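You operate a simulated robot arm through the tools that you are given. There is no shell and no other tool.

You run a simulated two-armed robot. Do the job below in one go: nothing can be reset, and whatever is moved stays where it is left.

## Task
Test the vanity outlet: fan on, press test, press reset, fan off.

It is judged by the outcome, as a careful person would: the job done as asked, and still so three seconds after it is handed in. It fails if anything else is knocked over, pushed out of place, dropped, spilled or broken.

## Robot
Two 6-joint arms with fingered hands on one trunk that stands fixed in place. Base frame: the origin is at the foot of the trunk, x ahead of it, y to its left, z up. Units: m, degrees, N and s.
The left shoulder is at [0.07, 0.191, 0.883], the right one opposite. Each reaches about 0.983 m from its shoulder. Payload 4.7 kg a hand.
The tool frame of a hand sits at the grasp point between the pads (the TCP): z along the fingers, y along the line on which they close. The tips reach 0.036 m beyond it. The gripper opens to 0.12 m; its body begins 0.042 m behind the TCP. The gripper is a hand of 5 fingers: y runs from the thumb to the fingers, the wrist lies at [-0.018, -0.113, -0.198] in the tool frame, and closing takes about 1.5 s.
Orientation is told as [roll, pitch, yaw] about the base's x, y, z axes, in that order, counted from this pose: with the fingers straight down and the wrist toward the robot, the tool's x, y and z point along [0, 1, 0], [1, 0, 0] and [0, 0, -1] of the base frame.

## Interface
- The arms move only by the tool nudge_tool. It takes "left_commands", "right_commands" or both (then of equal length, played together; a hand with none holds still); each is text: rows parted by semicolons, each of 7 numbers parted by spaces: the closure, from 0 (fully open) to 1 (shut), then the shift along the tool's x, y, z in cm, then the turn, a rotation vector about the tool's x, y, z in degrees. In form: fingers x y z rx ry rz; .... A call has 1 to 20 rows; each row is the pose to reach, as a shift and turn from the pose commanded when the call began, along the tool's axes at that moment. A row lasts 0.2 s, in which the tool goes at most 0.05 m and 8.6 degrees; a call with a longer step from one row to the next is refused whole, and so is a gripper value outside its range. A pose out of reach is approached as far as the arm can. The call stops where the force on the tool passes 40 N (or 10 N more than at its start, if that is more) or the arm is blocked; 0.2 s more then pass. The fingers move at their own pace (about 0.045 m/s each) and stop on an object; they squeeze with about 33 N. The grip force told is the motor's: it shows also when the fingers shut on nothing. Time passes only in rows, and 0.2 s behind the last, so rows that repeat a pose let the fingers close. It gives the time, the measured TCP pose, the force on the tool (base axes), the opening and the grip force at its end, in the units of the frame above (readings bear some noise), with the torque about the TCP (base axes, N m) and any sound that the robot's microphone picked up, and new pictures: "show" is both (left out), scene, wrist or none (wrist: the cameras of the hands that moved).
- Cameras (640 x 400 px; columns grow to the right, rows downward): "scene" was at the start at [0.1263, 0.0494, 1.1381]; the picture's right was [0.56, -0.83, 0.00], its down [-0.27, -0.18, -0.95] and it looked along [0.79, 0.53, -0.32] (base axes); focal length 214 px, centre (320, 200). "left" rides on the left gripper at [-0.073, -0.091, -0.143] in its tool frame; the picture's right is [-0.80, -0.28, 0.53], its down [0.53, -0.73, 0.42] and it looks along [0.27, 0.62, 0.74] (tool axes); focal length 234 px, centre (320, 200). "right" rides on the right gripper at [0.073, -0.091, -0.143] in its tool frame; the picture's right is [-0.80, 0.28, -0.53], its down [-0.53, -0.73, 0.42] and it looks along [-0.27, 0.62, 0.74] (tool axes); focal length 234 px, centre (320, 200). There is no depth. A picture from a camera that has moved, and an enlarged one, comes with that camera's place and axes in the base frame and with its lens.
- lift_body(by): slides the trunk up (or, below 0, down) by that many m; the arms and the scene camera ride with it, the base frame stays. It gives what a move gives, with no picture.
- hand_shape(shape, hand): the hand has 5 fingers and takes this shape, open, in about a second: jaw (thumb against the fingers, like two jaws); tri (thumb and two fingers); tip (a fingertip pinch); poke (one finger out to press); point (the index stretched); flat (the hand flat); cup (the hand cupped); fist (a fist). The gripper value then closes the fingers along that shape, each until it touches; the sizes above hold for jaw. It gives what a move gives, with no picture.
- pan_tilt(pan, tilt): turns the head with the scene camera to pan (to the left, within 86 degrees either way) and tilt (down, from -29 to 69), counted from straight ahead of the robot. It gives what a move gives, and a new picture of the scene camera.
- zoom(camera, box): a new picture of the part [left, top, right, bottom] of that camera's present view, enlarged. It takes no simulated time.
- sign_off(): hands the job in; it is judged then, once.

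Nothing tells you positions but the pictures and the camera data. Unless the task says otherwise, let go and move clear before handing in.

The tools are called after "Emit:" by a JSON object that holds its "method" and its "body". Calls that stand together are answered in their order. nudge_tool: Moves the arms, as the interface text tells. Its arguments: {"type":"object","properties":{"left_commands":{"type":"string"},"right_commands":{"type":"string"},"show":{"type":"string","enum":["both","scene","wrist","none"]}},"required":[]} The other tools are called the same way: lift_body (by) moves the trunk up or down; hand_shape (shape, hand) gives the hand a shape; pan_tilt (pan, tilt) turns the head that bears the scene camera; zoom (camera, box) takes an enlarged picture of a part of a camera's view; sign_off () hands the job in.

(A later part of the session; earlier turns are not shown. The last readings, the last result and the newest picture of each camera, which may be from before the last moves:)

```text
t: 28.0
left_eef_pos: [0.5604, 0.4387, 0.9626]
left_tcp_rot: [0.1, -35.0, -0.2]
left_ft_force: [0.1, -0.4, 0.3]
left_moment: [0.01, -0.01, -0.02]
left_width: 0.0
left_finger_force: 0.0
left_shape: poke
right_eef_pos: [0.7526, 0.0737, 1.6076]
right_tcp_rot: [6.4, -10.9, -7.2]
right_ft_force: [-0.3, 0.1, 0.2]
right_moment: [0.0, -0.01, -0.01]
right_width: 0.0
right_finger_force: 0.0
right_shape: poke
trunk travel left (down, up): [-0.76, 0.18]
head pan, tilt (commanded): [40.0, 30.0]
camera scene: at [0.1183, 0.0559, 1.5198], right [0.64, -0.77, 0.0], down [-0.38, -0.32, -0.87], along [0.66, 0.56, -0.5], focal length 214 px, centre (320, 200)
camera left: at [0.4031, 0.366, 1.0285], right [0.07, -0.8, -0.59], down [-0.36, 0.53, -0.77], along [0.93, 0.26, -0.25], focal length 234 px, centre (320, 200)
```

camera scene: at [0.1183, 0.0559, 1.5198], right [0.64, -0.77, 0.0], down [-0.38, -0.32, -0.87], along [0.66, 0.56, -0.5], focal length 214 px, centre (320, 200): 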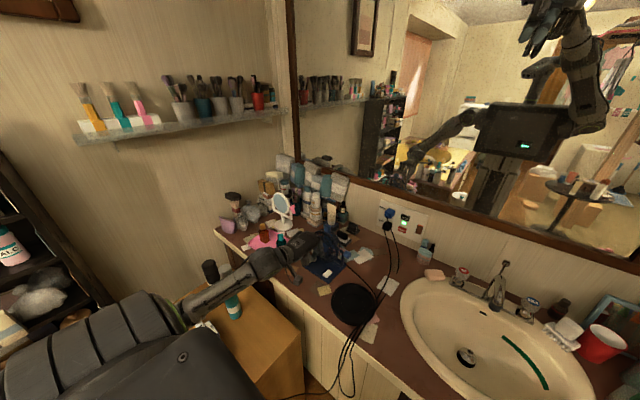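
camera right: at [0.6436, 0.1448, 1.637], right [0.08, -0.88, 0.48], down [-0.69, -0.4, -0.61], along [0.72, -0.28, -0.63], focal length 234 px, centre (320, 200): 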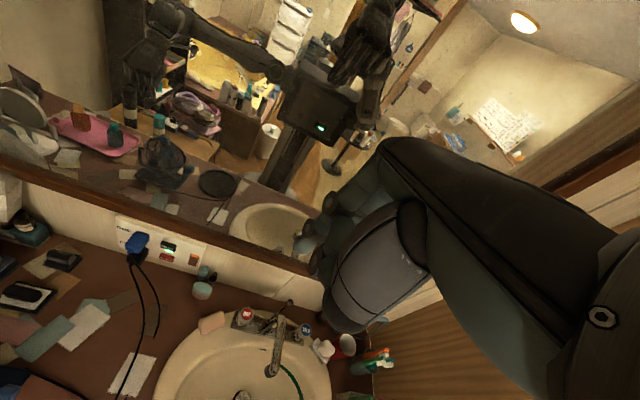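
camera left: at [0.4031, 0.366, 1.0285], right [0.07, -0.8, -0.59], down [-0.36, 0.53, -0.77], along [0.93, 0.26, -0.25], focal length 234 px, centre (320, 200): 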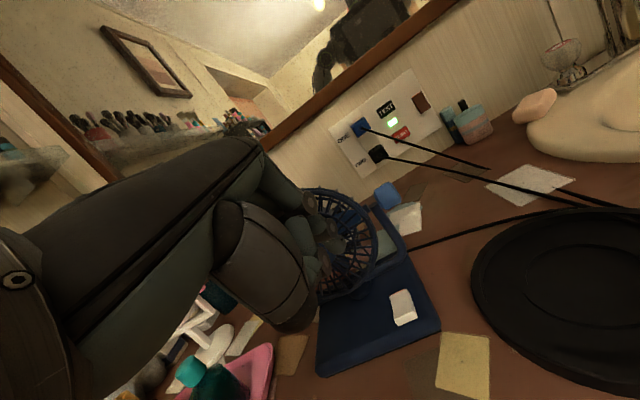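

The hand is now in front of the fan, above its base. I'll zoom in to check the fingertip against the rocker.

Emit:
{"method": "zoom", "body": {"camera": "scene", "box": [260, 215, 370, 295]}}

Emit:
{"method": "zoom", "body": {"camera": "left", "box": [290, 170, 450, 370]}}

```text
5.00 times, centred on (315, 255) of scene
camera zoom: at [0.1183, 0.0559, 1.5198], right [0.64, -0.77, 0.0], down [-0.38, -0.32, -0.87], along [0.66, 0.56, -0.5], focal length 1072 px, centre (345, -75)
```

zoom: 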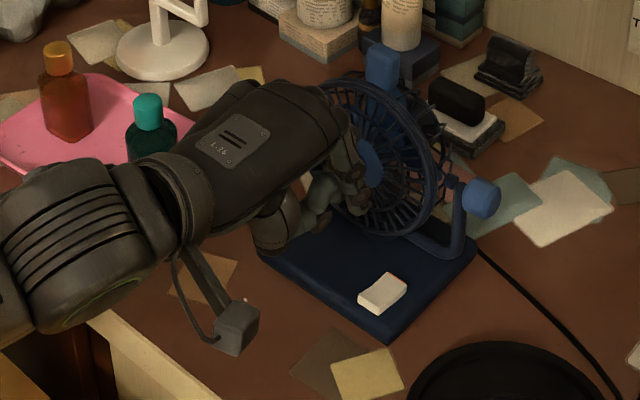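

```text
2.00 times, centred on (370, 270) of left
camera zoom: at [0.4031, 0.366, 1.0285], right [0.07, -0.8, -0.59], down [-0.36, 0.53, -0.77], along [0.93, 0.26, -0.25], focal length 468 px, centre (220, 60)
```

zoom: 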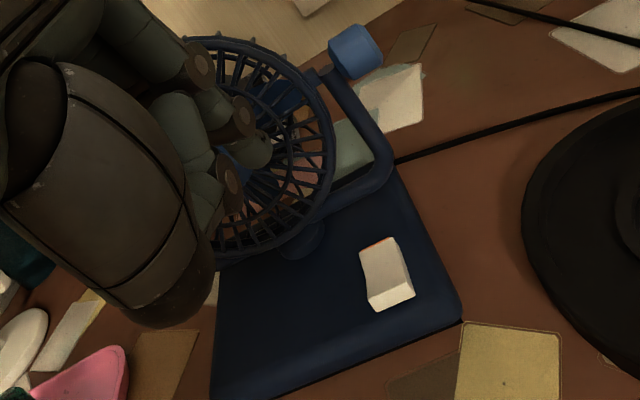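

The fingertip is at about (0.566, 0.4215, 0.942) and the rocker's raised near end is at about (0.595, 0.421, 0.83). I'll move to 3 cm above it.

Emit:
{"method": "nudge_tool", "body": {"left_commands": "0 0 -0.7 2.7 0 0 0; 0 0 -1.4 5.4 0 0 0; 0 0 -2.1 8 0 0 0; 0 0 -2.1 8 0 0 0", "show": "both"}}

Emit:
{"method": "zoom", "body": {"camera": "scene", "box": [290, 225, 370, 285]}}

Emit:
{"method": "zoom", "body": {"camera": "left", "box": [290, 170, 450, 370]}}

```text
t: 29.0
left_eef_pos: [0.5878, 0.4377, 0.8834]
left_tcp_rot: [0.1, -35.0, -0.1]
left_ft_force: [0.0, -0.5, 0.8]
left_moment: [0.01, -0.06, -0.02]
left_width: 0.0
left_finger_force: 0.1
left_shape: poke
right_eef_pos: [0.7521, 0.0736, 1.608]
right_tcp_rot: [6.5, -10.9, -7.3]
right_ft_force: [0.9, -0.1, 0.8]
right_moment: [0.01, 0.04, 0.01]
right_width: 0.0002
right_finger_force: 0.0
right_shape: poke
trunk travel left (down, up): [-0.76, 0.18]
head pan, tilt (commanded): [40.0, 30.0]
camera scene: at [0.1181, 0.0558, 1.5198], right [0.64, -0.77, 0.0], down [-0.38, -0.32, -0.87], along [0.66, 0.56, -0.5], focal length 214 px, centre (320, 200)
camera left: at [0.4309, 0.3652, 0.9507], right [0.07, -0.8, -0.59], down [-0.36, 0.53, -0.77], along [0.93, 0.26, -0.25], focal length 234 px, centre (320, 200)
```

scene: 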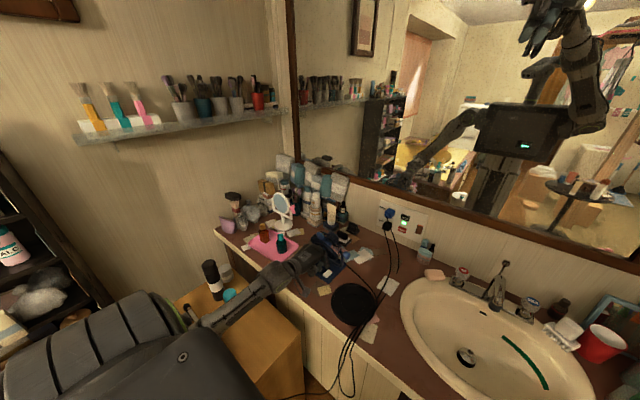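
left: 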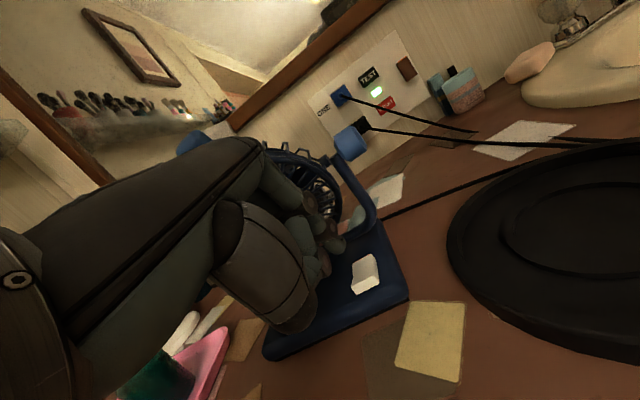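

```text
6.67 times, centred on (330, 255) of scene
camera zoom: at [0.1181, 0.0558, 1.5198], right [0.64, -0.77, 0.0], down [-0.38, -0.32, -0.87], along [0.66, 0.56, -0.5], focal length 1430 px, centre (253, -167)
```

zoom: 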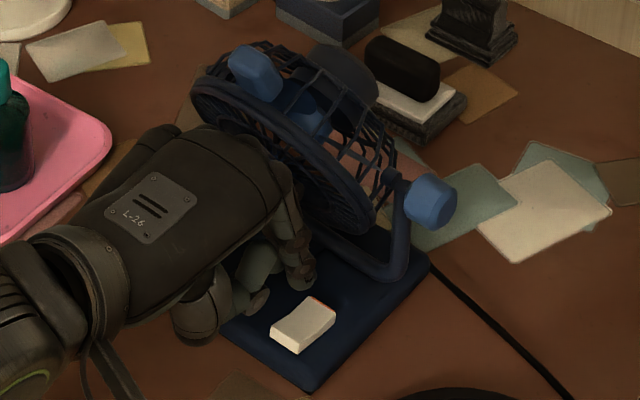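

```text
2.00 times, centred on (370, 270) of left
camera zoom: at [0.4309, 0.3652, 0.9507], right [0.07, -0.8, -0.59], down [-0.36, 0.53, -0.77], along [0.93, 0.26, -0.25], focal length 468 px, centre (220, 60)
```

zoom: 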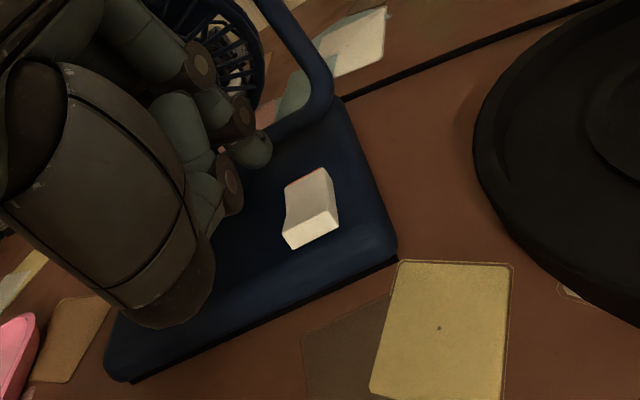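

The fan head has tilted: my knuckles touched its lower guard and rotated it on its hinge. I'll back straight away from it toward the robot and see whether it swings back.

Emit:
{"method": "nudge_tool", "body": {"left_commands": "0 0 -1.6 -1.2 0 0 0; 0 0 -3.3 -2.3 0 0 0; 0 0 -4.9 -3.4 0 0 0; 0 0 -6.5 -4.6 0 0 0; 0 0 -6.5 -4.6 0 0 0", "show": "both"}}

Emit:
{"method": "zoom", "body": {"camera": "scene", "box": [280, 215, 376, 275]}}

Emit:
{"method": "zoom", "body": {"camera": "left", "box": [250, 130, 450, 350]}}

```text
t: 30.2
left_eef_pos: [0.5094, 0.4398, 0.8839]
left_tcp_rot: [0.0, -35.0, -0.1]
left_ft_force: [0.0, 0.0, 0.4]
left_moment: [-0.01, 0.02, 0.02]
left_width: 0.0004
left_finger_force: 0.1
left_shape: poke
right_eef_pos: [0.7528, 0.0741, 1.6071]
right_tcp_rot: [6.5, -10.9, -7.2]
right_ft_force: [0.3, -0.1, -1.1]
right_moment: [0.02, 0.02, 0.02]
right_width: 0.0
right_finger_force: 0.1
right_shape: poke
trunk travel left (down, up): [-0.76, 0.18]
head pan, tilt (commanded): [40.0, 30.0]
camera scene: at [0.1187, 0.0558, 1.5198], right [0.64, -0.77, 0.0], down [-0.38, -0.32, -0.87], along [0.66, 0.56, -0.5], focal length 214 px, centre (320, 200)
camera left: at [0.3512, 0.3672, 0.951], right [0.07, -0.8, -0.59], down [-0.36, 0.53, -0.77], along [0.93, 0.26, -0.25], focal length 234 px, centre (320, 200)
```

scene: 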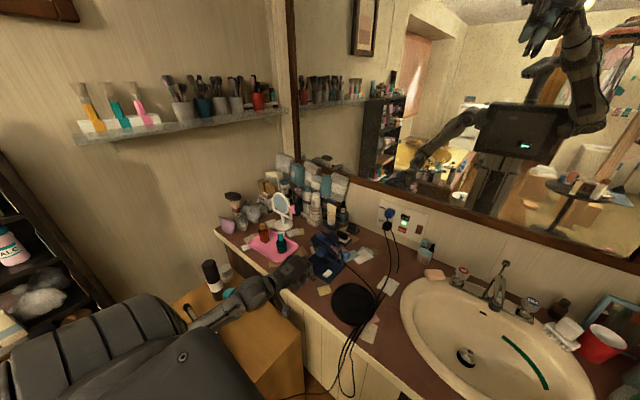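
left: 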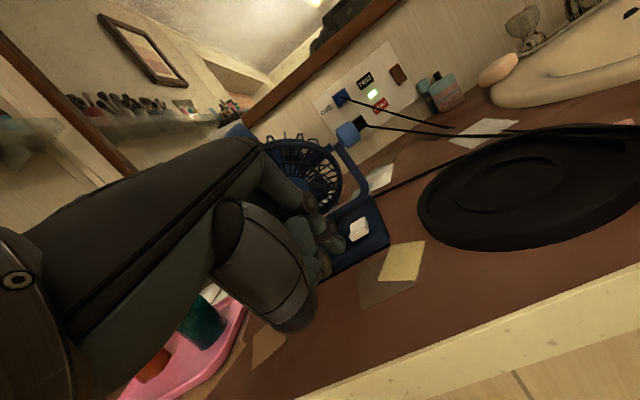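

```text
6.67 times, centred on (328, 245) of scene
camera zoom: at [0.1187, 0.0558, 1.5198], right [0.64, -0.77, 0.0], down [-0.38, -0.32, -0.87], along [0.66, 0.56, -0.5], focal length 1430 px, centre (267, -100)
```

zoom: 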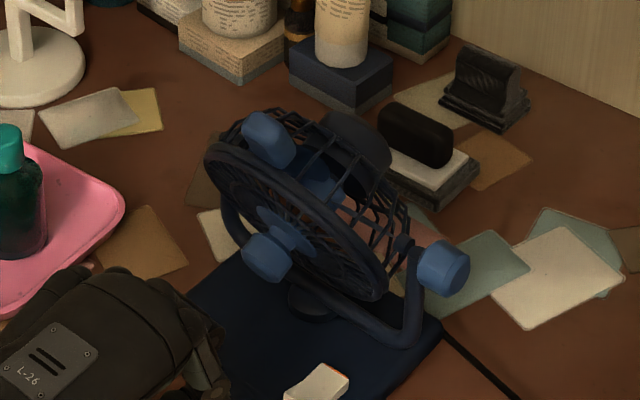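

```text
1.82 times, centred on (350, 240) of left
camera zoom: at [0.3512, 0.3672, 0.951], right [0.07, -0.8, -0.59], down [-0.36, 0.53, -0.77], along [0.93, 0.26, -0.25], focal length 426 px, centre (266, 127)
```

zoom: 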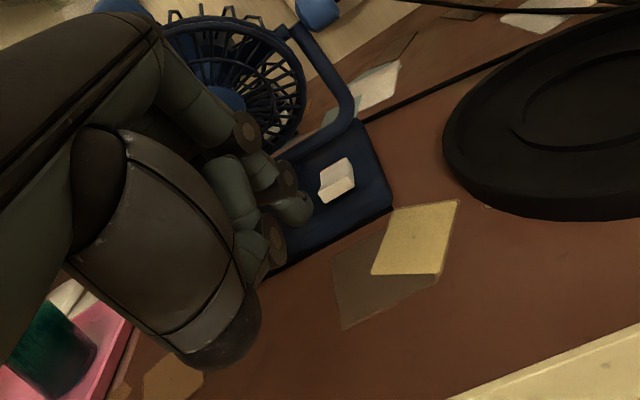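

The fan head stayed tilted forward on its hinge. Its base hasn't moved; I'll set the head back once the fan is off. To press without touching it again, I'll approach from the right, with the hand yawed about 30° left and pitched -45° so the knuckles stay behind and clear.

Emit:
{"method": "nudge_tool", "body": {"left_commands": "0 -0.7 1.3 -0.7 -3.3 0 0; 0 -1.4 2.6 -1.4 -6.6 0 0; 0 -2 3.9 -2.1 -10 0 0; 0 -2 3.9 -2.1 -10 0 0", "show": "none"}}

Emit:
{"method": "nudge_tool", "body": {"left_commands": "0 0 0 0 0 3.5 -3.5; 0 0 0 0 0 7.1 -7.1; 0 0 0 0 0 10.6 -10.6; 0 0 0 0 0 14.1 -14.1; 0 0 0 0 0 17.7 -17.7; 0 0 0 0 0 21.2 -21.2; 0 0 0 0 0 21.2 -21.2", "show": "both"}}

```text
t: 31.2
left_eef_pos: [0.5285, 0.4207, 0.9223]
left_tcp_rot: [0.0, -45.0, -0.1]
left_ft_force: [-0.2, -0.4, -0.2]
left_moment: [0.0, -0.01, 0.02]
left_width: 0.0
left_finger_force: 0.0
left_shape: poke
right_eef_pos: [0.7532, 0.0747, 1.6073]
right_tcp_rot: [6.5, -10.9, -7.3]
right_ft_force: [0.1, -0.9, 0.3]
right_moment: [-0.01, -0.02, -0.01]
right_width: 0.0
right_finger_force: 0.0
right_shape: poke
trunk travel left (down, up): [-0.76, 0.18]
head pan, tilt (commanded): [40.0, 30.0]
```

```text
t: 32.8
left_eef_pos: [0.5281, 0.4201, 0.9228]
left_tcp_rot: [0.0, -45.0, 29.8]
left_ft_force: [0.7, -0.5, 0.0]
left_moment: [0.01, 0.02, -0.02]
left_width: 0.0
left_finger_force: 0.1
left_shape: poke
right_eef_pos: [0.7522, 0.0748, 1.6069]
right_tcp_rot: [6.5, -10.9, -7.2]
right_ft_force: [-0.9, 0.7, 0.1]
right_moment: [-0.05, 0.03, -0.03]
right_width: 0.0
right_finger_force: 0.1
right_shape: poke
trunk travel left (down, up): [-0.76, 0.18]
head pan, tilt (commanded): [40.0, 30.0]
camera scene: at [0.1179, 0.0562, 1.5198], right [0.64, -0.77, 0.0], down [-0.38, -0.32, -0.87], along [0.66, 0.56, -0.5], focal length 214 px, centre (320, 200)
camera left: at [0.4206, 0.2741, 0.9616], right [0.55, -0.61, -0.57], down [-0.45, 0.35, -0.82], along [0.7, 0.71, -0.08], focal length 234 px, centre (320, 200)
```

scene: 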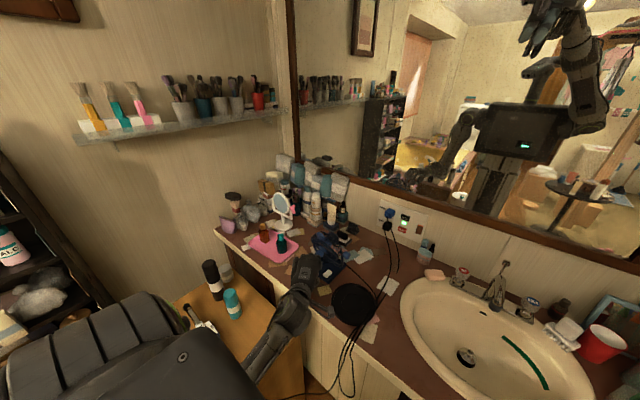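
left: 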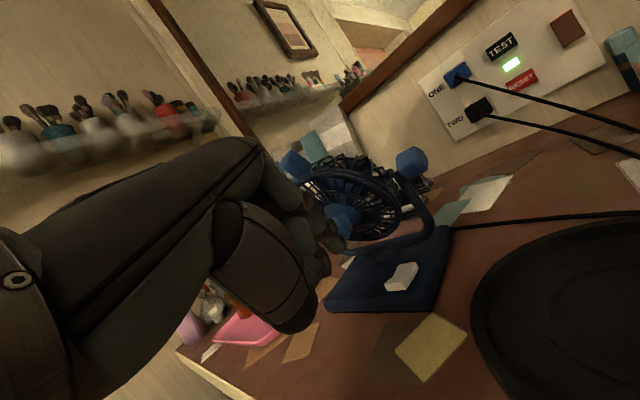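

This orientation was reached without limits. I'll zoom in to check clearance and the rocker before descending.

Emit:
{"method": "zoom", "body": {"camera": "left", "box": [260, 130, 460, 330]}}

Emit:
{"method": "zoom", "body": {"camera": "scene", "box": [270, 220, 366, 290]}}

```text
2.00 times, centred on (360, 230) of left
camera zoom: at [0.4206, 0.2741, 0.9616], right [0.55, -0.61, -0.57], down [-0.45, 0.35, -0.82], along [0.7, 0.71, -0.08], focal length 468 px, centre (240, 140)
```

zoom: 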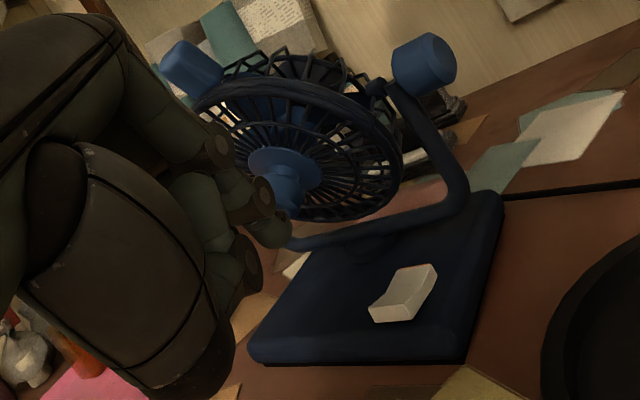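

```text
5.71 times, centred on (318, 255) of scene
camera zoom: at [0.1179, 0.0562, 1.5198], right [0.64, -0.77, 0.0], down [-0.38, -0.32, -0.87], along [0.66, 0.56, -0.5], focal length 1226 px, centre (331, -114)
```

zoom: 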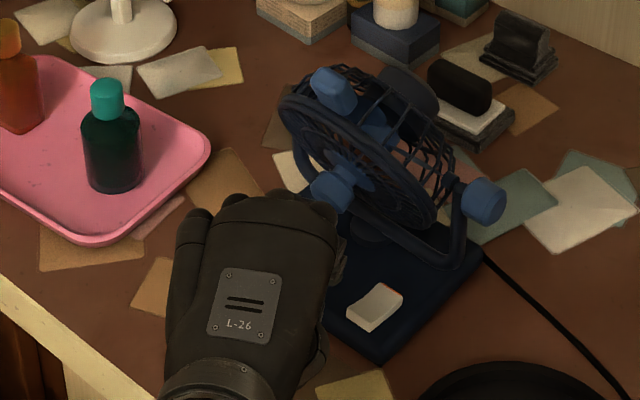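

The rocker's raised near end is in clear view and the hand is beside the fan rather than over it. I'll approach in two steps, watching the fan head.

Emit:
{"method": "nudge_tool", "body": {"left_commands": "0 -0.5 0 2.1 0 0 0; 0 -1 -0.1 4.1 0 0 0; 0 -1 -0.1 4.1 0 0 0", "show": "none"}}

Emit:
{"method": "zoom", "body": {"camera": "left", "box": [260, 130, 460, 330]}}

Emit:
{"method": "zoom", "body": {"camera": "scene", "box": [280, 220, 376, 290]}}

```text
t: 33.6
left_eef_pos: [0.5594, 0.4245, 0.8919]
left_tcp_rot: [0.0, -44.9, 29.8]
left_ft_force: [0.4, 0.9, 0.0]
left_moment: [0.03, -0.01, 0.06]
left_width: 0.0
left_finger_force: 0.1
left_shape: poke
right_eef_pos: [0.7523, 0.0735, 1.6085]
right_tcp_rot: [6.4, -11.0, -7.3]
right_ft_force: [0.2, 0.6, -0.3]
right_moment: [0.0, -0.03, -0.03]
right_width: 0.0002
right_finger_force: 0.1
right_shape: poke
trunk travel left (down, up): [-0.76, 0.18]
head pan, tilt (commanded): [40.0, 30.0]
```

```text
2.00 times, centred on (360, 230) of left
camera zoom: at [0.4509, 0.2786, 0.931], right [0.55, -0.61, -0.57], down [-0.45, 0.35, -0.82], along [0.7, 0.71, -0.08], focal length 468 px, centre (240, 140)
```

zoom: 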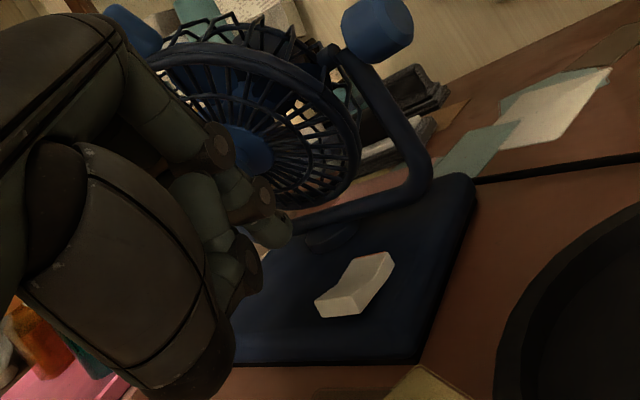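

```text
5.71 times, centred on (328, 255) of scene
camera zoom: at [0.1175, 0.0556, 1.5199], right [0.64, -0.77, 0.0], down [-0.38, -0.32, -0.87], along [0.66, 0.56, -0.5], focal length 1226 px, centre (274, -114)
```

zoom: 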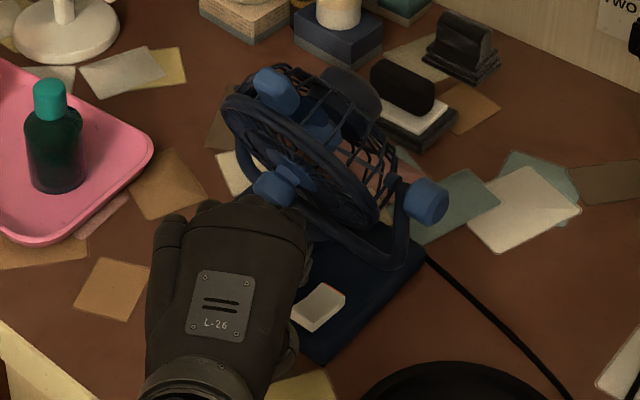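

The fan head hasn't moved. The knuckles would pass within about a centimetre of the hub, so I'll yaw another 25° to swing the other fingers away from it before pressing.

Emit:
{"method": "nudge_tool", "body": {"left_commands": "0 0 0 0 0 5.9 -5.9; 0 0 0 0 0 11.8 -11.8; 0 0 0 0 0 17.7 -17.7; 0 0 0 0 0 17.7 -17.7", "show": "both"}}

Emit:
{"method": "zoom", "body": {"camera": "left", "box": [260, 130, 460, 330]}}

Emit:
{"method": "zoom", "body": {"camera": "scene", "box": [280, 220, 376, 290]}}

```text
t: 34.6
left_eef_pos: [0.5579, 0.424, 0.8935]
left_tcp_rot: [0.0, -44.9, 54.9]
left_ft_force: [0.3, -0.8, 0.2]
left_moment: [0.0, 0.01, 0.01]
left_width: 0.0
left_finger_force: 0.1
left_shape: poke
right_eef_pos: [0.752, 0.0743, 1.6087]
right_tcp_rot: [6.5, -10.9, -7.3]
right_ft_force: [-1.2, 0.3, -0.1]
right_moment: [-0.01, 0.0, -0.01]
right_width: 0.0001
right_finger_force: 0.0
right_shape: poke
trunk travel left (down, up): [-0.76, 0.18]
head pan, tilt (commanded): [40.0, 30.0]
camera scene: at [0.1178, 0.056, 1.5199], right [0.64, -0.77, 0.0], down [-0.38, -0.32, -0.87], along [0.66, 0.56, -0.5], focal length 214 px, centre (320, 200)
camera left: at [0.5226, 0.2472, 0.932], right [0.76, -0.32, -0.57], down [-0.56, 0.13, -0.82], along [0.33, 0.94, -0.08], focal length 234 px, centre (320, 200)
```

scene: 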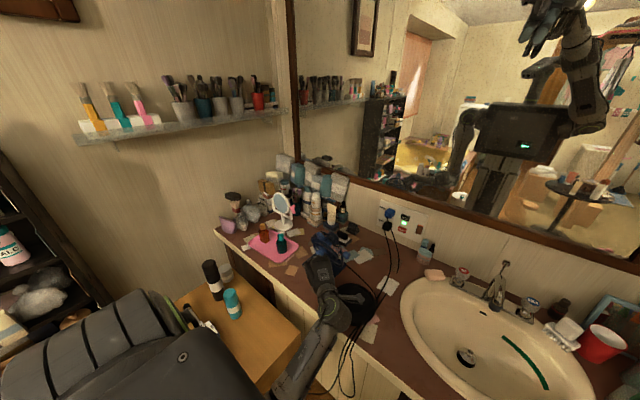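
left: 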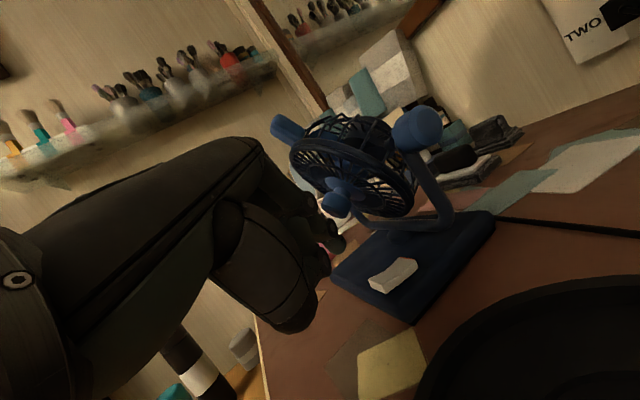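

```text
2.00 times, centred on (360, 230) of left
camera zoom: at [0.5226, 0.2472, 0.932], right [0.76, -0.32, -0.57], down [-0.56, 0.13, -0.82], along [0.33, 0.94, -0.08], focal length 468 px, centre (240, 140)
```

zoom: 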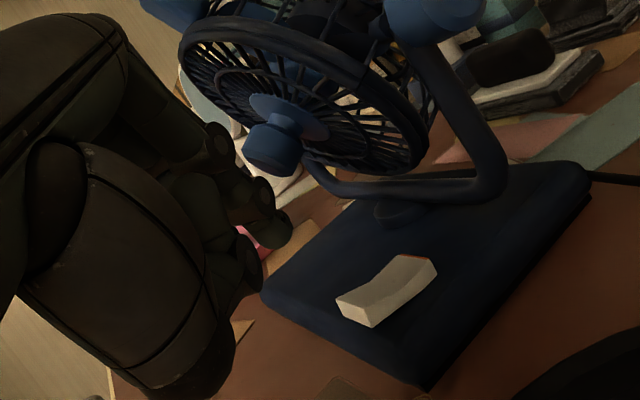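

```text
5.71 times, centred on (328, 255) of scene
camera zoom: at [0.1178, 0.056, 1.5199], right [0.64, -0.77, 0.0], down [-0.38, -0.32, -0.87], along [0.66, 0.56, -0.5], focal length 1226 px, centre (274, -114)
```

zoom: 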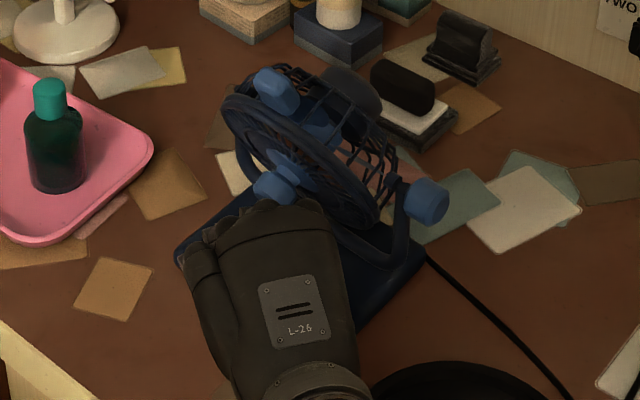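

The hub and fan head haven't moved, and the new side view shows good clearance. I'll move to just above the raised end of the rocker.

Emit:
{"method": "nudge_tool", "body": {"left_commands": "0 -0.7 -0.6 1.5 0 0 0; 0 -1.4 -1.2 3.1 0 0 0; 0 -1.4 -1.2 3.1 0 0 0", "show": "none"}}

Emit:
{"method": "zoom", "body": {"camera": "left", "box": [280, 160, 440, 310]}}

Emit:
{"method": "zoom", "body": {"camera": "scene", "box": [280, 220, 376, 290]}}

```text
t: 35.4
left_eef_pos: [0.5756, 0.4273, 0.8625]
left_tcp_rot: [0.0, -45.0, 54.9]
left_ft_force: [-1.4, -0.4, -0.5]
left_moment: [0.0, 0.0, 0.01]
left_width: 0.0001
left_finger_force: 0.0
left_shape: poke
right_eef_pos: [0.7519, 0.0749, 1.6065]
right_tcp_rot: [6.4, -10.8, -7.3]
right_ft_force: [-0.4, -0.1, 1.0]
right_moment: [-0.02, -0.01, -0.02]
right_width: 0.0001
right_finger_force: 0.2
right_shape: poke
trunk travel left (down, up): [-0.76, 0.18]
head pan, tilt (commanded): [40.0, 30.0]
```

```text
2.67 times, centred on (360, 235) of left
camera zoom: at [0.5403, 0.2487, 0.9009], right [0.76, -0.32, -0.57], down [-0.56, 0.13, -0.82], along [0.33, 0.94, -0.08], focal length 624 px, centre (213, 107)
```

zoom: 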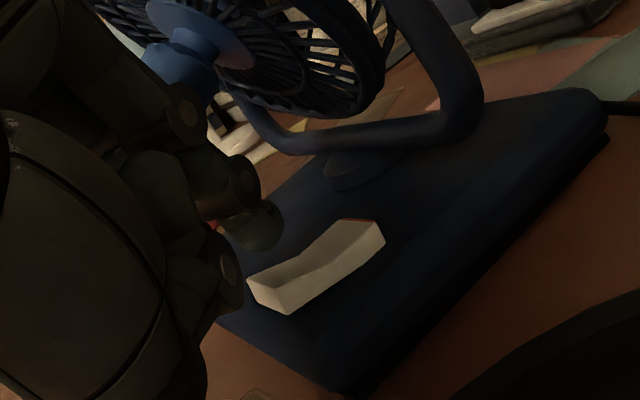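

```text
5.71 times, centred on (328, 255) of scene
camera zoom: at [0.1177, 0.0555, 1.5199], right [0.64, -0.77, 0.0], down [-0.38, -0.32, -0.87], along [0.66, 0.56, -0.5], focal length 1226 px, centre (274, -114)
```

zoom: 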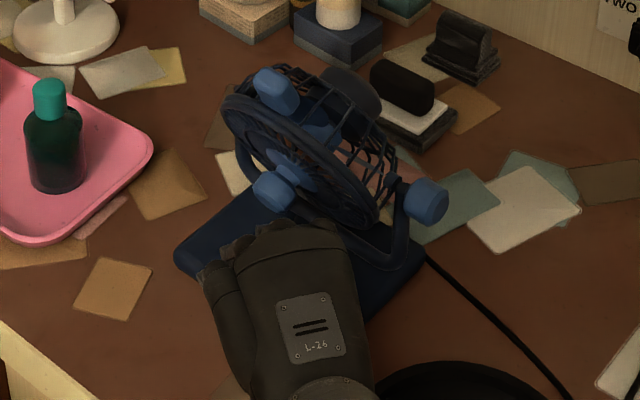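

The fingertip is just above the rocker, about 4 mm too far forward and right. I'll correct that and lower gently, watching the force.

Emit:
{"method": "nudge_tool", "body": {"left_commands": "0 0.56 -0.14 0.28 0 0 0; 0 0.56 -0.35 0.49 0 0 0; 0 0.56 -0.57 0.71 0 0 0; 0 0.56 -0.78 0.92 0 0 0; 0 0.56 -0.78 0.92 0 0 0", "show": "none"}}

Emit:
{"method": "zoom", "body": {"camera": "left", "box": [280, 160, 440, 310]}}

```text
t: 36.6
left_eef_pos: [0.5716, 0.4333, 0.8513]
left_tcp_rot: [0.0, -45.0, 55.0]
left_ft_force: [-0.3, 0.3, -0.5]
left_moment: [0.02, -0.04, 0.0]
left_width: 0.0
left_finger_force: 0.0
left_shape: poke
right_eef_pos: [0.7526, 0.0737, 1.608]
right_tcp_rot: [6.5, -10.9, -7.2]
right_ft_force: [-0.5, 0.0, -0.3]
right_moment: [0.0, 0.01, -0.02]
right_width: 0.0
right_finger_force: 0.1
right_shape: poke
trunk travel left (down, up): [-0.76, 0.18]
head pan, tilt (commanded): [40.0, 30.0]
```

```text
2.67 times, centred on (360, 235) of left
camera zoom: at [0.5366, 0.2543, 0.8895], right [0.76, -0.32, -0.57], down [-0.56, 0.13, -0.82], along [0.33, 0.94, -0.08], focal length 624 px, centre (213, 107)
```

zoom: 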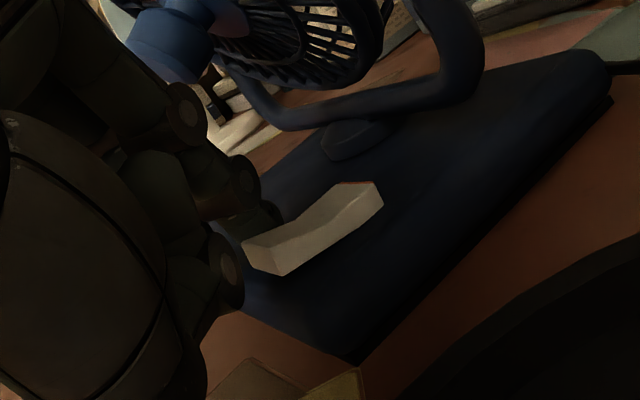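

Emit:
{"method": "zoom", "body": {"camera": "left", "box": [325, 195, 385, 235]}}

Emit:
{"method": "zoom", "body": {"camera": "scene", "box": [300, 235, 360, 280]}}

```text
10.00 times, centred on (355, 215) of left
camera zoom: at [0.5366, 0.2543, 0.8895], right [0.76, -0.32, -0.57], down [-0.56, 0.13, -0.82], along [0.33, 0.94, -0.08], focal length 2342 px, centre (-30, 50)
```

zoom: 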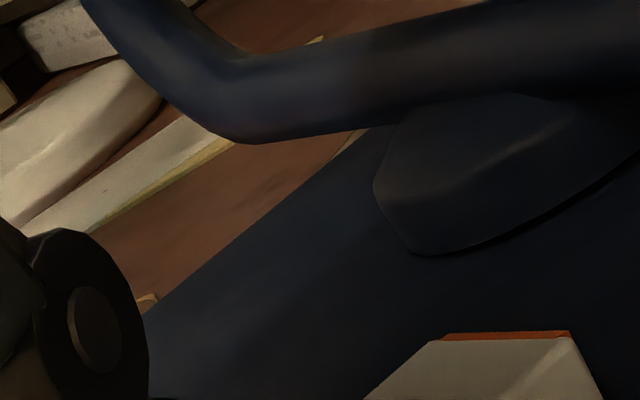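

```text
8.89 times, centred on (330, 258) of scene
camera zoom: at [0.1182, 0.0557, 1.5198], right [0.64, -0.77, 0.0], down [-0.38, -0.32, -0.87], along [0.66, 0.56, -0.5], focal length 1906 px, centre (231, -311)
```

zoom: 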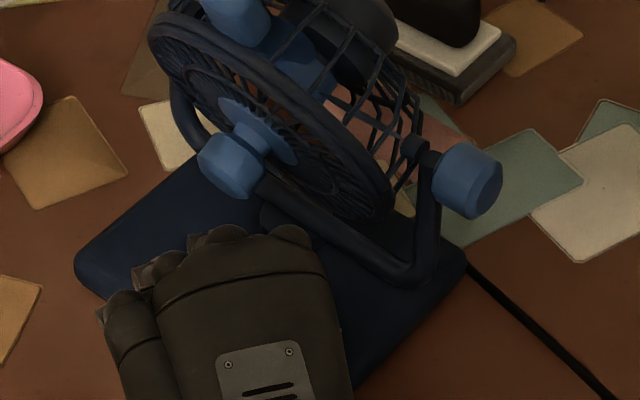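

Emit:
{"method": "zoom", "body": {"camera": "left", "box": [320, 222, 389, 268]}}

```text
8.70 times, centred on (354, 245) of left
camera zoom: at [0.5366, 0.2543, 0.8895], right [0.76, -0.32, -0.57], down [-0.56, 0.13, -0.82], along [0.33, 0.94, -0.08], focal length 2036 px, centre (20, -191)
```

zoom: 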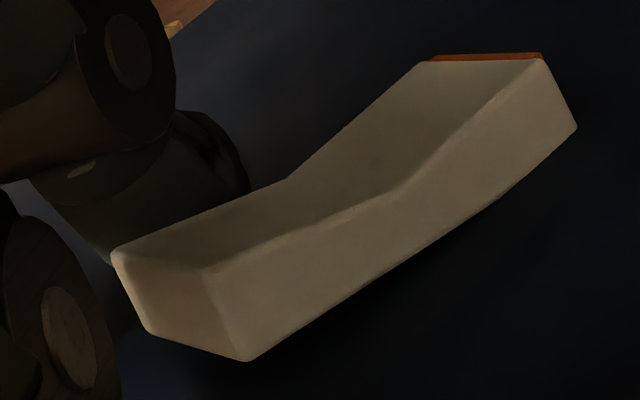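

The close-up shows the fingertip has gone down just behind the rocker on its far (+y) side, so it reaches further than I estimated. I'll lift, shift about 17 mm to the right, and check before pressing.

Emit:
{"method": "nudge_tool", "body": {"left_commands": "0 0 1 -1 0 0 0; 0 0 2.05 -2.05 0 0 0; 0 -0.73 0.95 -3.15 0 0 0; 0 -0.73 0.95 -3.15 0 0 0", "show": "none"}}

Emit:
{"method": "zoom", "body": {"camera": "left", "box": [310, 200, 400, 260]}}

Emit:
{"method": "zoom", "body": {"camera": "scene", "box": [300, 235, 360, 280]}}

```text
t: 37.6
left_eef_pos: [0.5712, 0.415, 0.8784]
left_tcp_rot: [0.1, -44.9, 54.8]
left_ft_force: [-0.4, 0.0, -0.4]
left_moment: [-0.01, 0.01, 0.0]
left_width: 0.0
left_finger_force: 0.0
left_shape: poke
right_eef_pos: [0.7522, 0.0745, 1.6079]
right_tcp_rot: [6.5, -10.9, -7.3]
right_ft_force: [0.0, 0.7, -0.2]
right_moment: [-0.01, 0.02, -0.01]
right_width: 0.0
right_finger_force: 0.1
right_shape: poke
trunk travel left (down, up): [-0.76, 0.18]
head pan, tilt (commanded): [40.0, 30.0]
```

```text
6.67 times, centred on (355, 230) of left
camera zoom: at [0.5348, 0.2369, 0.918], right [0.76, -0.32, -0.57], down [-0.56, 0.13, -0.82], along [0.33, 0.94, -0.08], focal length 1561 px, centre (87, 0)
```

zoom: 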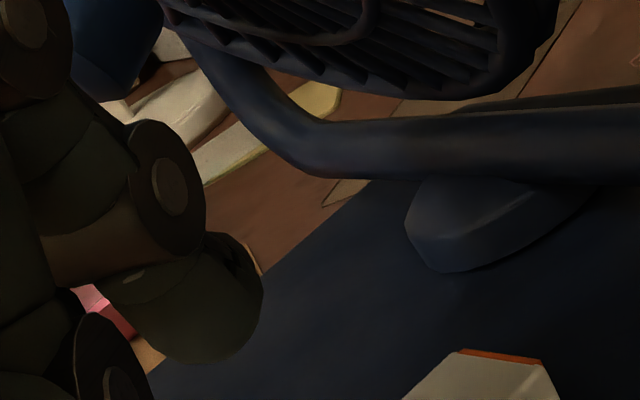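

```text
8.89 times, centred on (330, 258) of scene
camera zoom: at [0.1181, 0.0563, 1.5198], right [0.64, -0.77, 0.0], down [-0.38, -0.32, -0.87], along [0.66, 0.56, -0.5], focal length 1906 px, centre (231, -311)
```

zoom: 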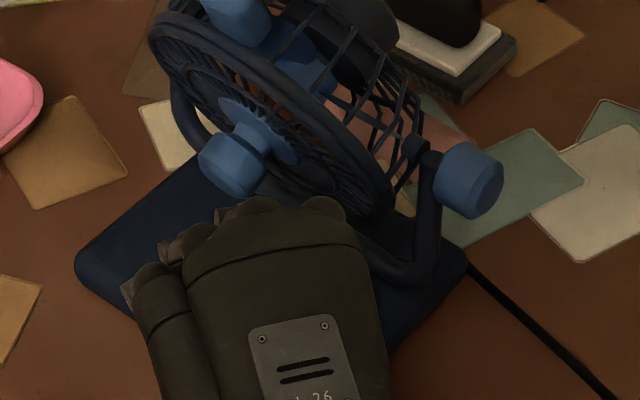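

Emit:
{"method": "zoom", "body": {"camera": "left", "box": [310, 220, 415, 290]}}

```text
5.71 times, centred on (362, 255) of left
camera zoom: at [0.5348, 0.2369, 0.918], right [0.76, -0.32, -0.57], down [-0.56, 0.13, -0.82], along [0.33, 0.94, -0.08], focal length 1338 px, centre (77, -114)
```

zoom: 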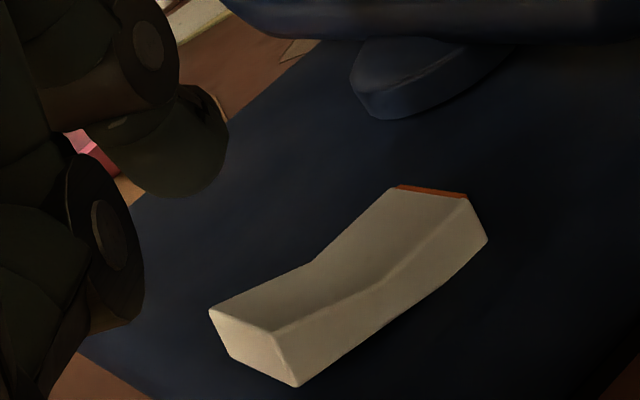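

Triangulating from the two views, the rocker's raised edge is at x=0.582, y 0.411–0.434, z≈0.836, and the fingertip end is about 16 mm above its near half. I'll lower gently onto it.

Emit:
{"method": "nudge_tool", "body": {"left_commands": "0 -0.39 -0.5 0.2 0 0 0; 0 -0.39 -0.86 0.56 0 0 0; 0 -0.39 -1.14 0.84 0 0 0; 0 -0.39 -1.35 1.05 0 0 0; 0 -0.39 -1.35 1.05 0 0 0", "show": "none"}}

Emit:
{"method": "zoom", "body": {"camera": "left", "box": [310, 200, 415, 270]}}

```text
t: 38.8
left_eef_pos: [0.5719, 0.413, 0.8617]
left_tcp_rot: [0.1, -45.0, 54.9]
left_ft_force: [-0.6, 0.5, -0.4]
left_moment: [0.0, 0.0, -0.01]
left_width: 0.0
left_finger_force: 0.1
left_shape: poke
right_eef_pos: [0.7526, 0.0745, 1.6066]
right_tcp_rot: [6.6, -10.9, -7.3]
right_ft_force: [0.1, 0.6, 0.6]
right_moment: [0.0, 0.01, 0.03]
right_width: 0.0
right_finger_force: 0.1
right_shape: poke
trunk travel left (down, up): [-0.76, 0.18]
head pan, tilt (commanded): [40.0, 30.0]
```

```text
5.71 times, centred on (362, 235) of left
camera zoom: at [0.5363, 0.2341, 0.9005], right [0.76, -0.32, -0.57], down [-0.56, 0.13, -0.82], along [0.33, 0.94, -0.08], focal length 1338 px, centre (77, 0)
```

zoom: 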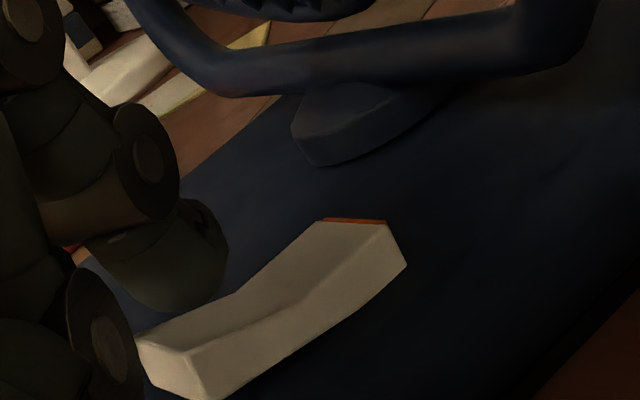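

Emit:
{"method": "nudge_tool", "body": {"left_commands": "0 -0.25 -0.09 0.33 0 0 0; 0 -0.25 -0.23 0.47 0 0 0; 0 -0.25 -0.37 0.61 0 0 0; 0 -0.25 -0.37 0.61 0 0 0", "show": "none"}}

Emit:
{"method": "zoom", "body": {"camera": "left", "box": [310, 200, 415, 270]}}

```text
t: 39.8
left_eef_pos: [0.5735, 0.4117, 0.8557]
left_tcp_rot: [0.0, -45.1, 54.9]
left_ft_force: [-1.2, -1.0, 6.2]
left_moment: [0.08, -0.03, -0.02]
left_width: 0.0
left_finger_force: 0.1
left_shape: poke
right_eef_pos: [0.7511, 0.0741, 1.6085]
right_tcp_rot: [6.5, -11.0, -7.4]
right_ft_force: [0.1, 0.2, 0.8]
right_moment: [0.0, -0.04, 0.02]
right_width: 0.0
right_finger_force: 0.1
right_shape: poke
trunk travel left (down, up): [-0.76, 0.18]
head pan, tilt (commanded): [40.0, 30.0]
```

```text
5.71 times, centred on (362, 235) of left
camera zoom: at [0.5382, 0.2342, 0.8947], right [0.76, -0.32, -0.57], down [-0.56, 0.13, -0.82], along [0.34, 0.94, -0.08], focal length 1338 px, centre (77, 0)
```

zoom: 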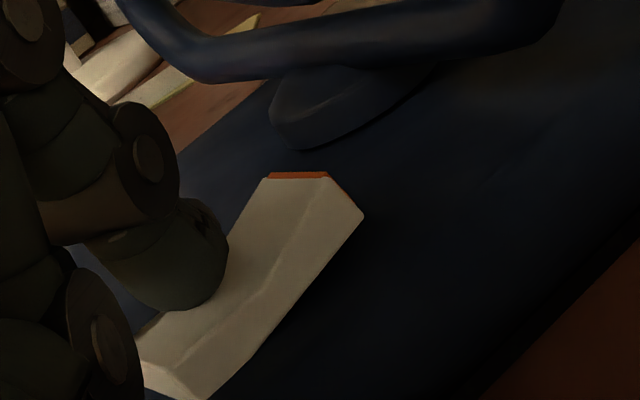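

I have contact at about 6 N and the far end of the rocker seems to have risen, so it may have flipped. I'll lift off and look at the fan.

Emit:
{"method": "nudge_tool", "body": {"left_commands": "0 0 0.7 -0.7 0 0 0; 0 0 1.4 -1.4 0 0 0; 0 0 2.12 -2.12 0 0 0; 0 0 2.12 -2.12 0 0 0; 0 0 2.12 -2.12 0 0 0", "show": "both"}}

Emit:
{"method": "zoom", "body": {"camera": "left", "box": [280, 100, 460, 290]}}

Emit:
{"method": "zoom", "body": {"camera": "scene", "box": [280, 215, 376, 285]}}

```text
t: 41.0
left_eef_pos: [0.5742, 0.4128, 0.8864]
left_tcp_rot: [0.0, -45.0, 55.1]
left_ft_force: [0.6, -0.8, -0.4]
left_moment: [-0.01, 0.0, 0.0]
left_width: 0.0
left_finger_force: 0.2
left_shape: poke
right_eef_pos: [0.7519, 0.0745, 1.6066]
right_tcp_rot: [6.5, -10.9, -7.3]
right_ft_force: [0.0, 0.0, -0.4]
right_moment: [0.03, 0.0, -0.03]
right_width: 0.0003
right_finger_force: 0.1
right_shape: poke
trunk travel left (down, up): [-0.76, 0.18]
head pan, tilt (commanded): [40.0, 30.0]
camera scene: at [0.118, 0.0557, 1.5199], right [0.64, -0.77, 0.0], down [-0.38, -0.32, -0.87], along [0.66, 0.56, -0.5], focal length 214 px, centre (320, 200)
camera left: at [0.5384, 0.234, 0.9244], right [0.76, -0.32, -0.57], down [-0.56, 0.13, -0.82], along [0.33, 0.94, -0.08], focal length 234 px, centre (320, 200)
```

scene: 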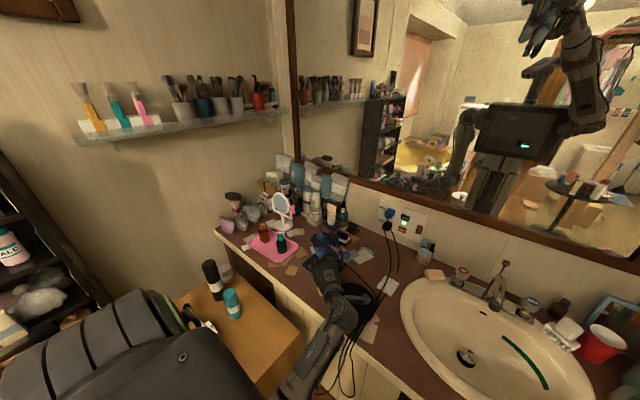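
left: 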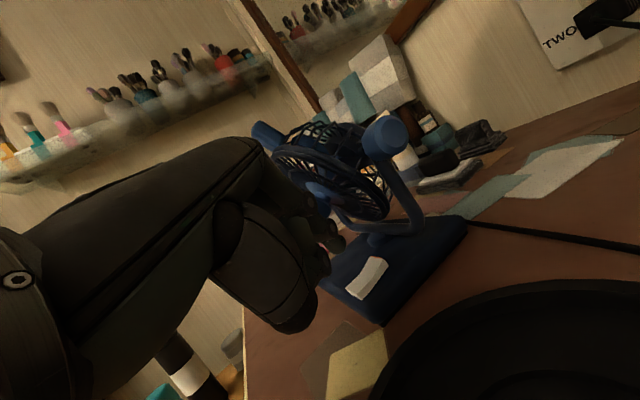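

```text
2.11 times, centred on (370, 195) of left
camera zoom: at [0.5384, 0.234, 0.9244], right [0.76, -0.32, -0.57], down [-0.56, 0.13, -0.82], along [0.33, 0.94, -0.08], focal length 493 px, centre (215, 210)
```

zoom: 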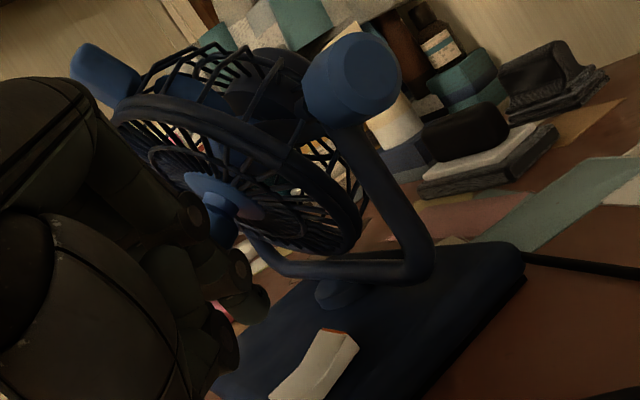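

```text
5.71 times, centred on (328, 250) of scene
camera zoom: at [0.118, 0.0557, 1.5199], right [0.64, -0.77, 0.0], down [-0.38, -0.32, -0.87], along [0.66, 0.56, -0.5], focal length 1226 px, centre (274, -86)
```

zoom: 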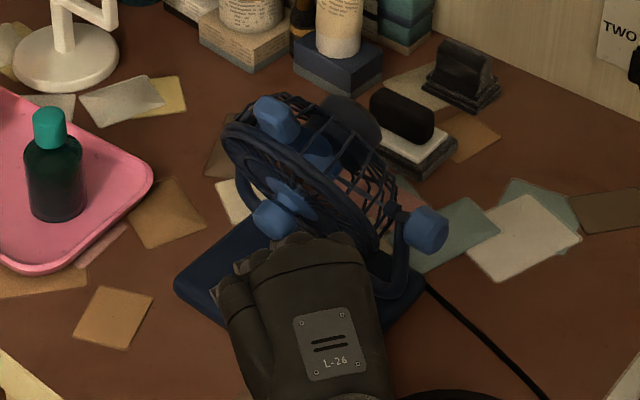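

Emit:
{"method": "zoom", "body": {"camera": "left", "box": [335, 245, 395, 310]}}

Emit:
{"method": "zoom", "body": {"camera": "scene", "box": [310, 228, 355, 263]}}

Emit:
{"method": "nudge_tool", "body": {"left_commands": "0 0 0 0 0 0 0; 0 0 0 0 0 0 0; 0 0 0 0 0 0 0", "show": "none"}}

Emit:
{"method": "zoom", "body": {"camera": "scene", "box": [310, 228, 355, 263]}}

```text
6.15 times, centred on (365, 278) of left
camera zoom: at [0.5384, 0.234, 0.9244], right [0.76, -0.32, -0.57], down [-0.56, 0.13, -0.82], along [0.33, 0.94, -0.08], focal length 1441 px, centre (43, -277)
```

zoom: 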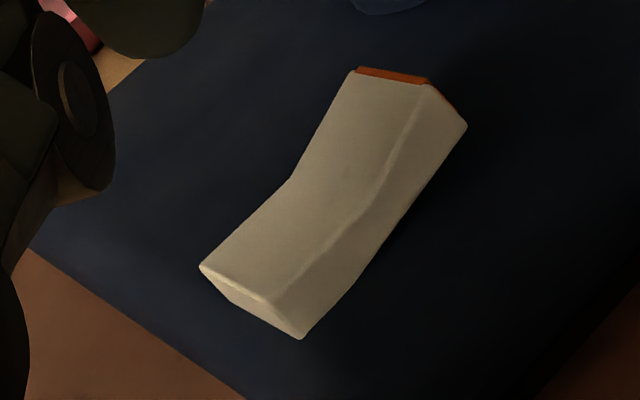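

```text
11.43 times, centred on (332, 246) of scene
camera zoom: at [0.118, 0.0557, 1.5199], right [0.64, -0.77, 0.0], down [-0.38, -0.32, -0.87], along [0.66, 0.56, -0.5], focal length 2451 px, centre (177, -320)
```

zoom: 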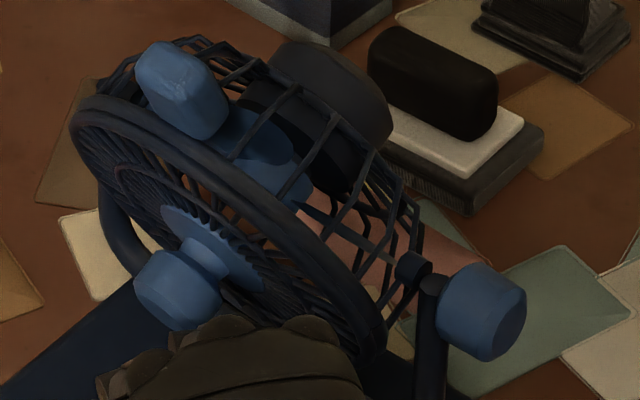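

```text
t: 41.8
left_eef_pos: [0.5756, 0.412, 0.8859]
left_tcp_rot: [0.0, -45.0, 54.8]
left_ft_force: [0.9, -0.5, 0.5]
left_moment: [0.0, 0.01, -0.01]
left_width: 0.0
left_finger_force: 0.1
left_shape: poke
right_eef_pos: [0.7529, 0.0746, 1.607]
right_tcp_rot: [6.6, -10.9, -7.3]
right_ft_force: [-0.1, 0.0, 0.3]
right_moment: [-0.03, -0.02, 0.03]
right_width: 0.0
right_finger_force: 0.1
right_shape: poke
trunk travel left (down, up): [-0.76, 0.18]
head pan, tilt (commanded): [40.0, 30.0]
```

```text
11.43 times, centred on (332, 246) of scene
camera zoom: at [0.1182, 0.0558, 1.5198], right [0.64, -0.77, 0.0], down [-0.38, -0.32, -0.87], along [0.66, 0.56, -0.5], focal length 2451 px, centre (177, -320)
```

zoom: 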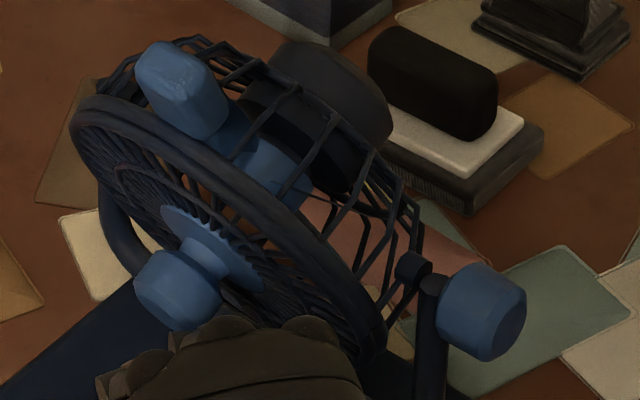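

The rocker now has its near end down and far end up, and the blade position differs between the two shots, which suggests the fan is spinning. I'll confirm with one more pair.

Emit:
{"method": "nudge_tool", "body": {"left_commands": "0 0 0 0 0 0 0", "show": "none"}}

Emit:
{"method": "zoom", "body": {"camera": "scene", "box": [318, 232, 350, 256]}}

Emit:
{"method": "nudge_tool", "body": {"left_commands": "0 0 0 0 0 0 0; 0 0 0 0 0 0 0", "show": "none"}}

Emit:
{"method": "zoom", "body": {"camera": "scene", "box": [318, 232, 350, 256]}}

```text
t: 42.2
left_eef_pos: [0.5746, 0.4114, 0.8859]
left_tcp_rot: [0.1, -45.0, 54.8]
left_ft_force: [0.5, -0.4, 0.6]
left_moment: [0.01, 0.0, -0.02]
left_width: 0.0
left_finger_force: 0.0
left_shape: poke
right_eef_pos: [0.7526, 0.0735, 1.6072]
right_tcp_rot: [6.5, -10.9, -7.3]
right_ft_force: [0.3, -0.4, 0.5]
right_moment: [0.01, 0.02, 0.0]
right_width: 0.0
right_finger_force: 0.2
right_shape: poke
trunk travel left (down, up): [-0.76, 0.18]
head pan, tilt (commanded): [40.0, 30.0]
```

```text
16.00 times, centred on (334, 244) of scene
camera zoom: at [0.1181, 0.0558, 1.5198], right [0.64, -0.77, 0.0], down [-0.38, -0.32, -0.87], along [0.66, 0.56, -0.5], focal length 3432 px, centre (96, -504)
```

zoom: 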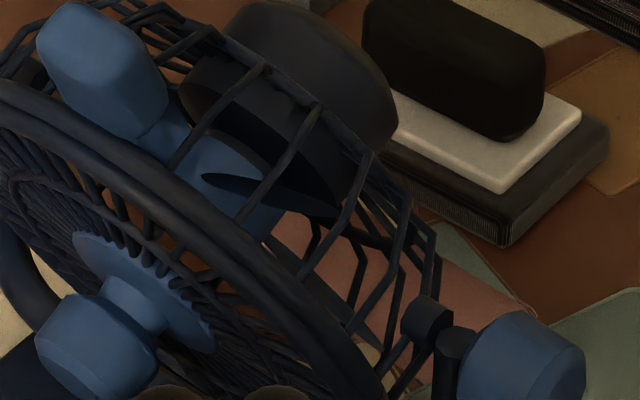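

```text
t: 42.8
left_eef_pos: [0.5746, 0.412, 0.884]
left_tcp_rot: [0.1, -45.0, 55.0]
left_ft_force: [-0.2, -1.0, -0.5]
left_moment: [-0.01, 0.0, -0.01]
left_width: 0.0
left_finger_force: 0.0
left_shape: poke
right_eef_pos: [0.7529, 0.0737, 1.6079]
right_tcp_rot: [6.5, -10.9, -7.3]
right_ft_force: [-0.2, -0.2, -0.5]
right_moment: [-0.02, 0.0, -0.03]
right_width: 0.0001
right_finger_force: 0.0
right_shape: poke
trunk travel left (down, up): [-0.76, 0.18]
head pan, tilt (commanded): [40.0, 30.0]
```

```text
16.00 times, centred on (334, 244) of scene
camera zoom: at [0.1181, 0.0558, 1.5198], right [0.64, -0.77, 0.0], down [-0.38, -0.32, -0.87], along [0.66, 0.56, -0.5], focal length 3432 px, centre (96, -504)
```

zoom: 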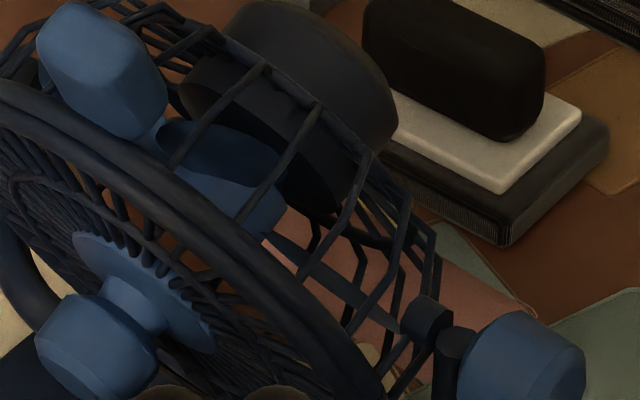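

The blades are turning, so the fan is on. Next I'll back the left hand up and to the right, away from the fan, then lower the trunk for better reach to the outlet.

Emit:
{"method": "nudge_tool", "body": {"left_commands": "0 -1.2 1.8 -4; 0 0 0 0", "show": "none"}}

```text
refused: a row must be a list of 7 entries
```

Emit:
{"method": "nudge_tool", "body": {"left_commands": "0 -1.3 0.8 -3 0 0 0; 0 -2.4 2.9 -7.2 0 0 0; 0 -3.5 5.1 -11.5 0 0 0; 0 -4.6 7.6 -15.7 0 0 0; 0 -5.7 10 -20 0 0 0; 0 -5.7 12.6 -24.1 0 0 0; 0 -5.7 12.6 -24.1 0 0 0", "show": "both"}}

```text
refused: row 5 steps farther than a row can; nothing moved
```

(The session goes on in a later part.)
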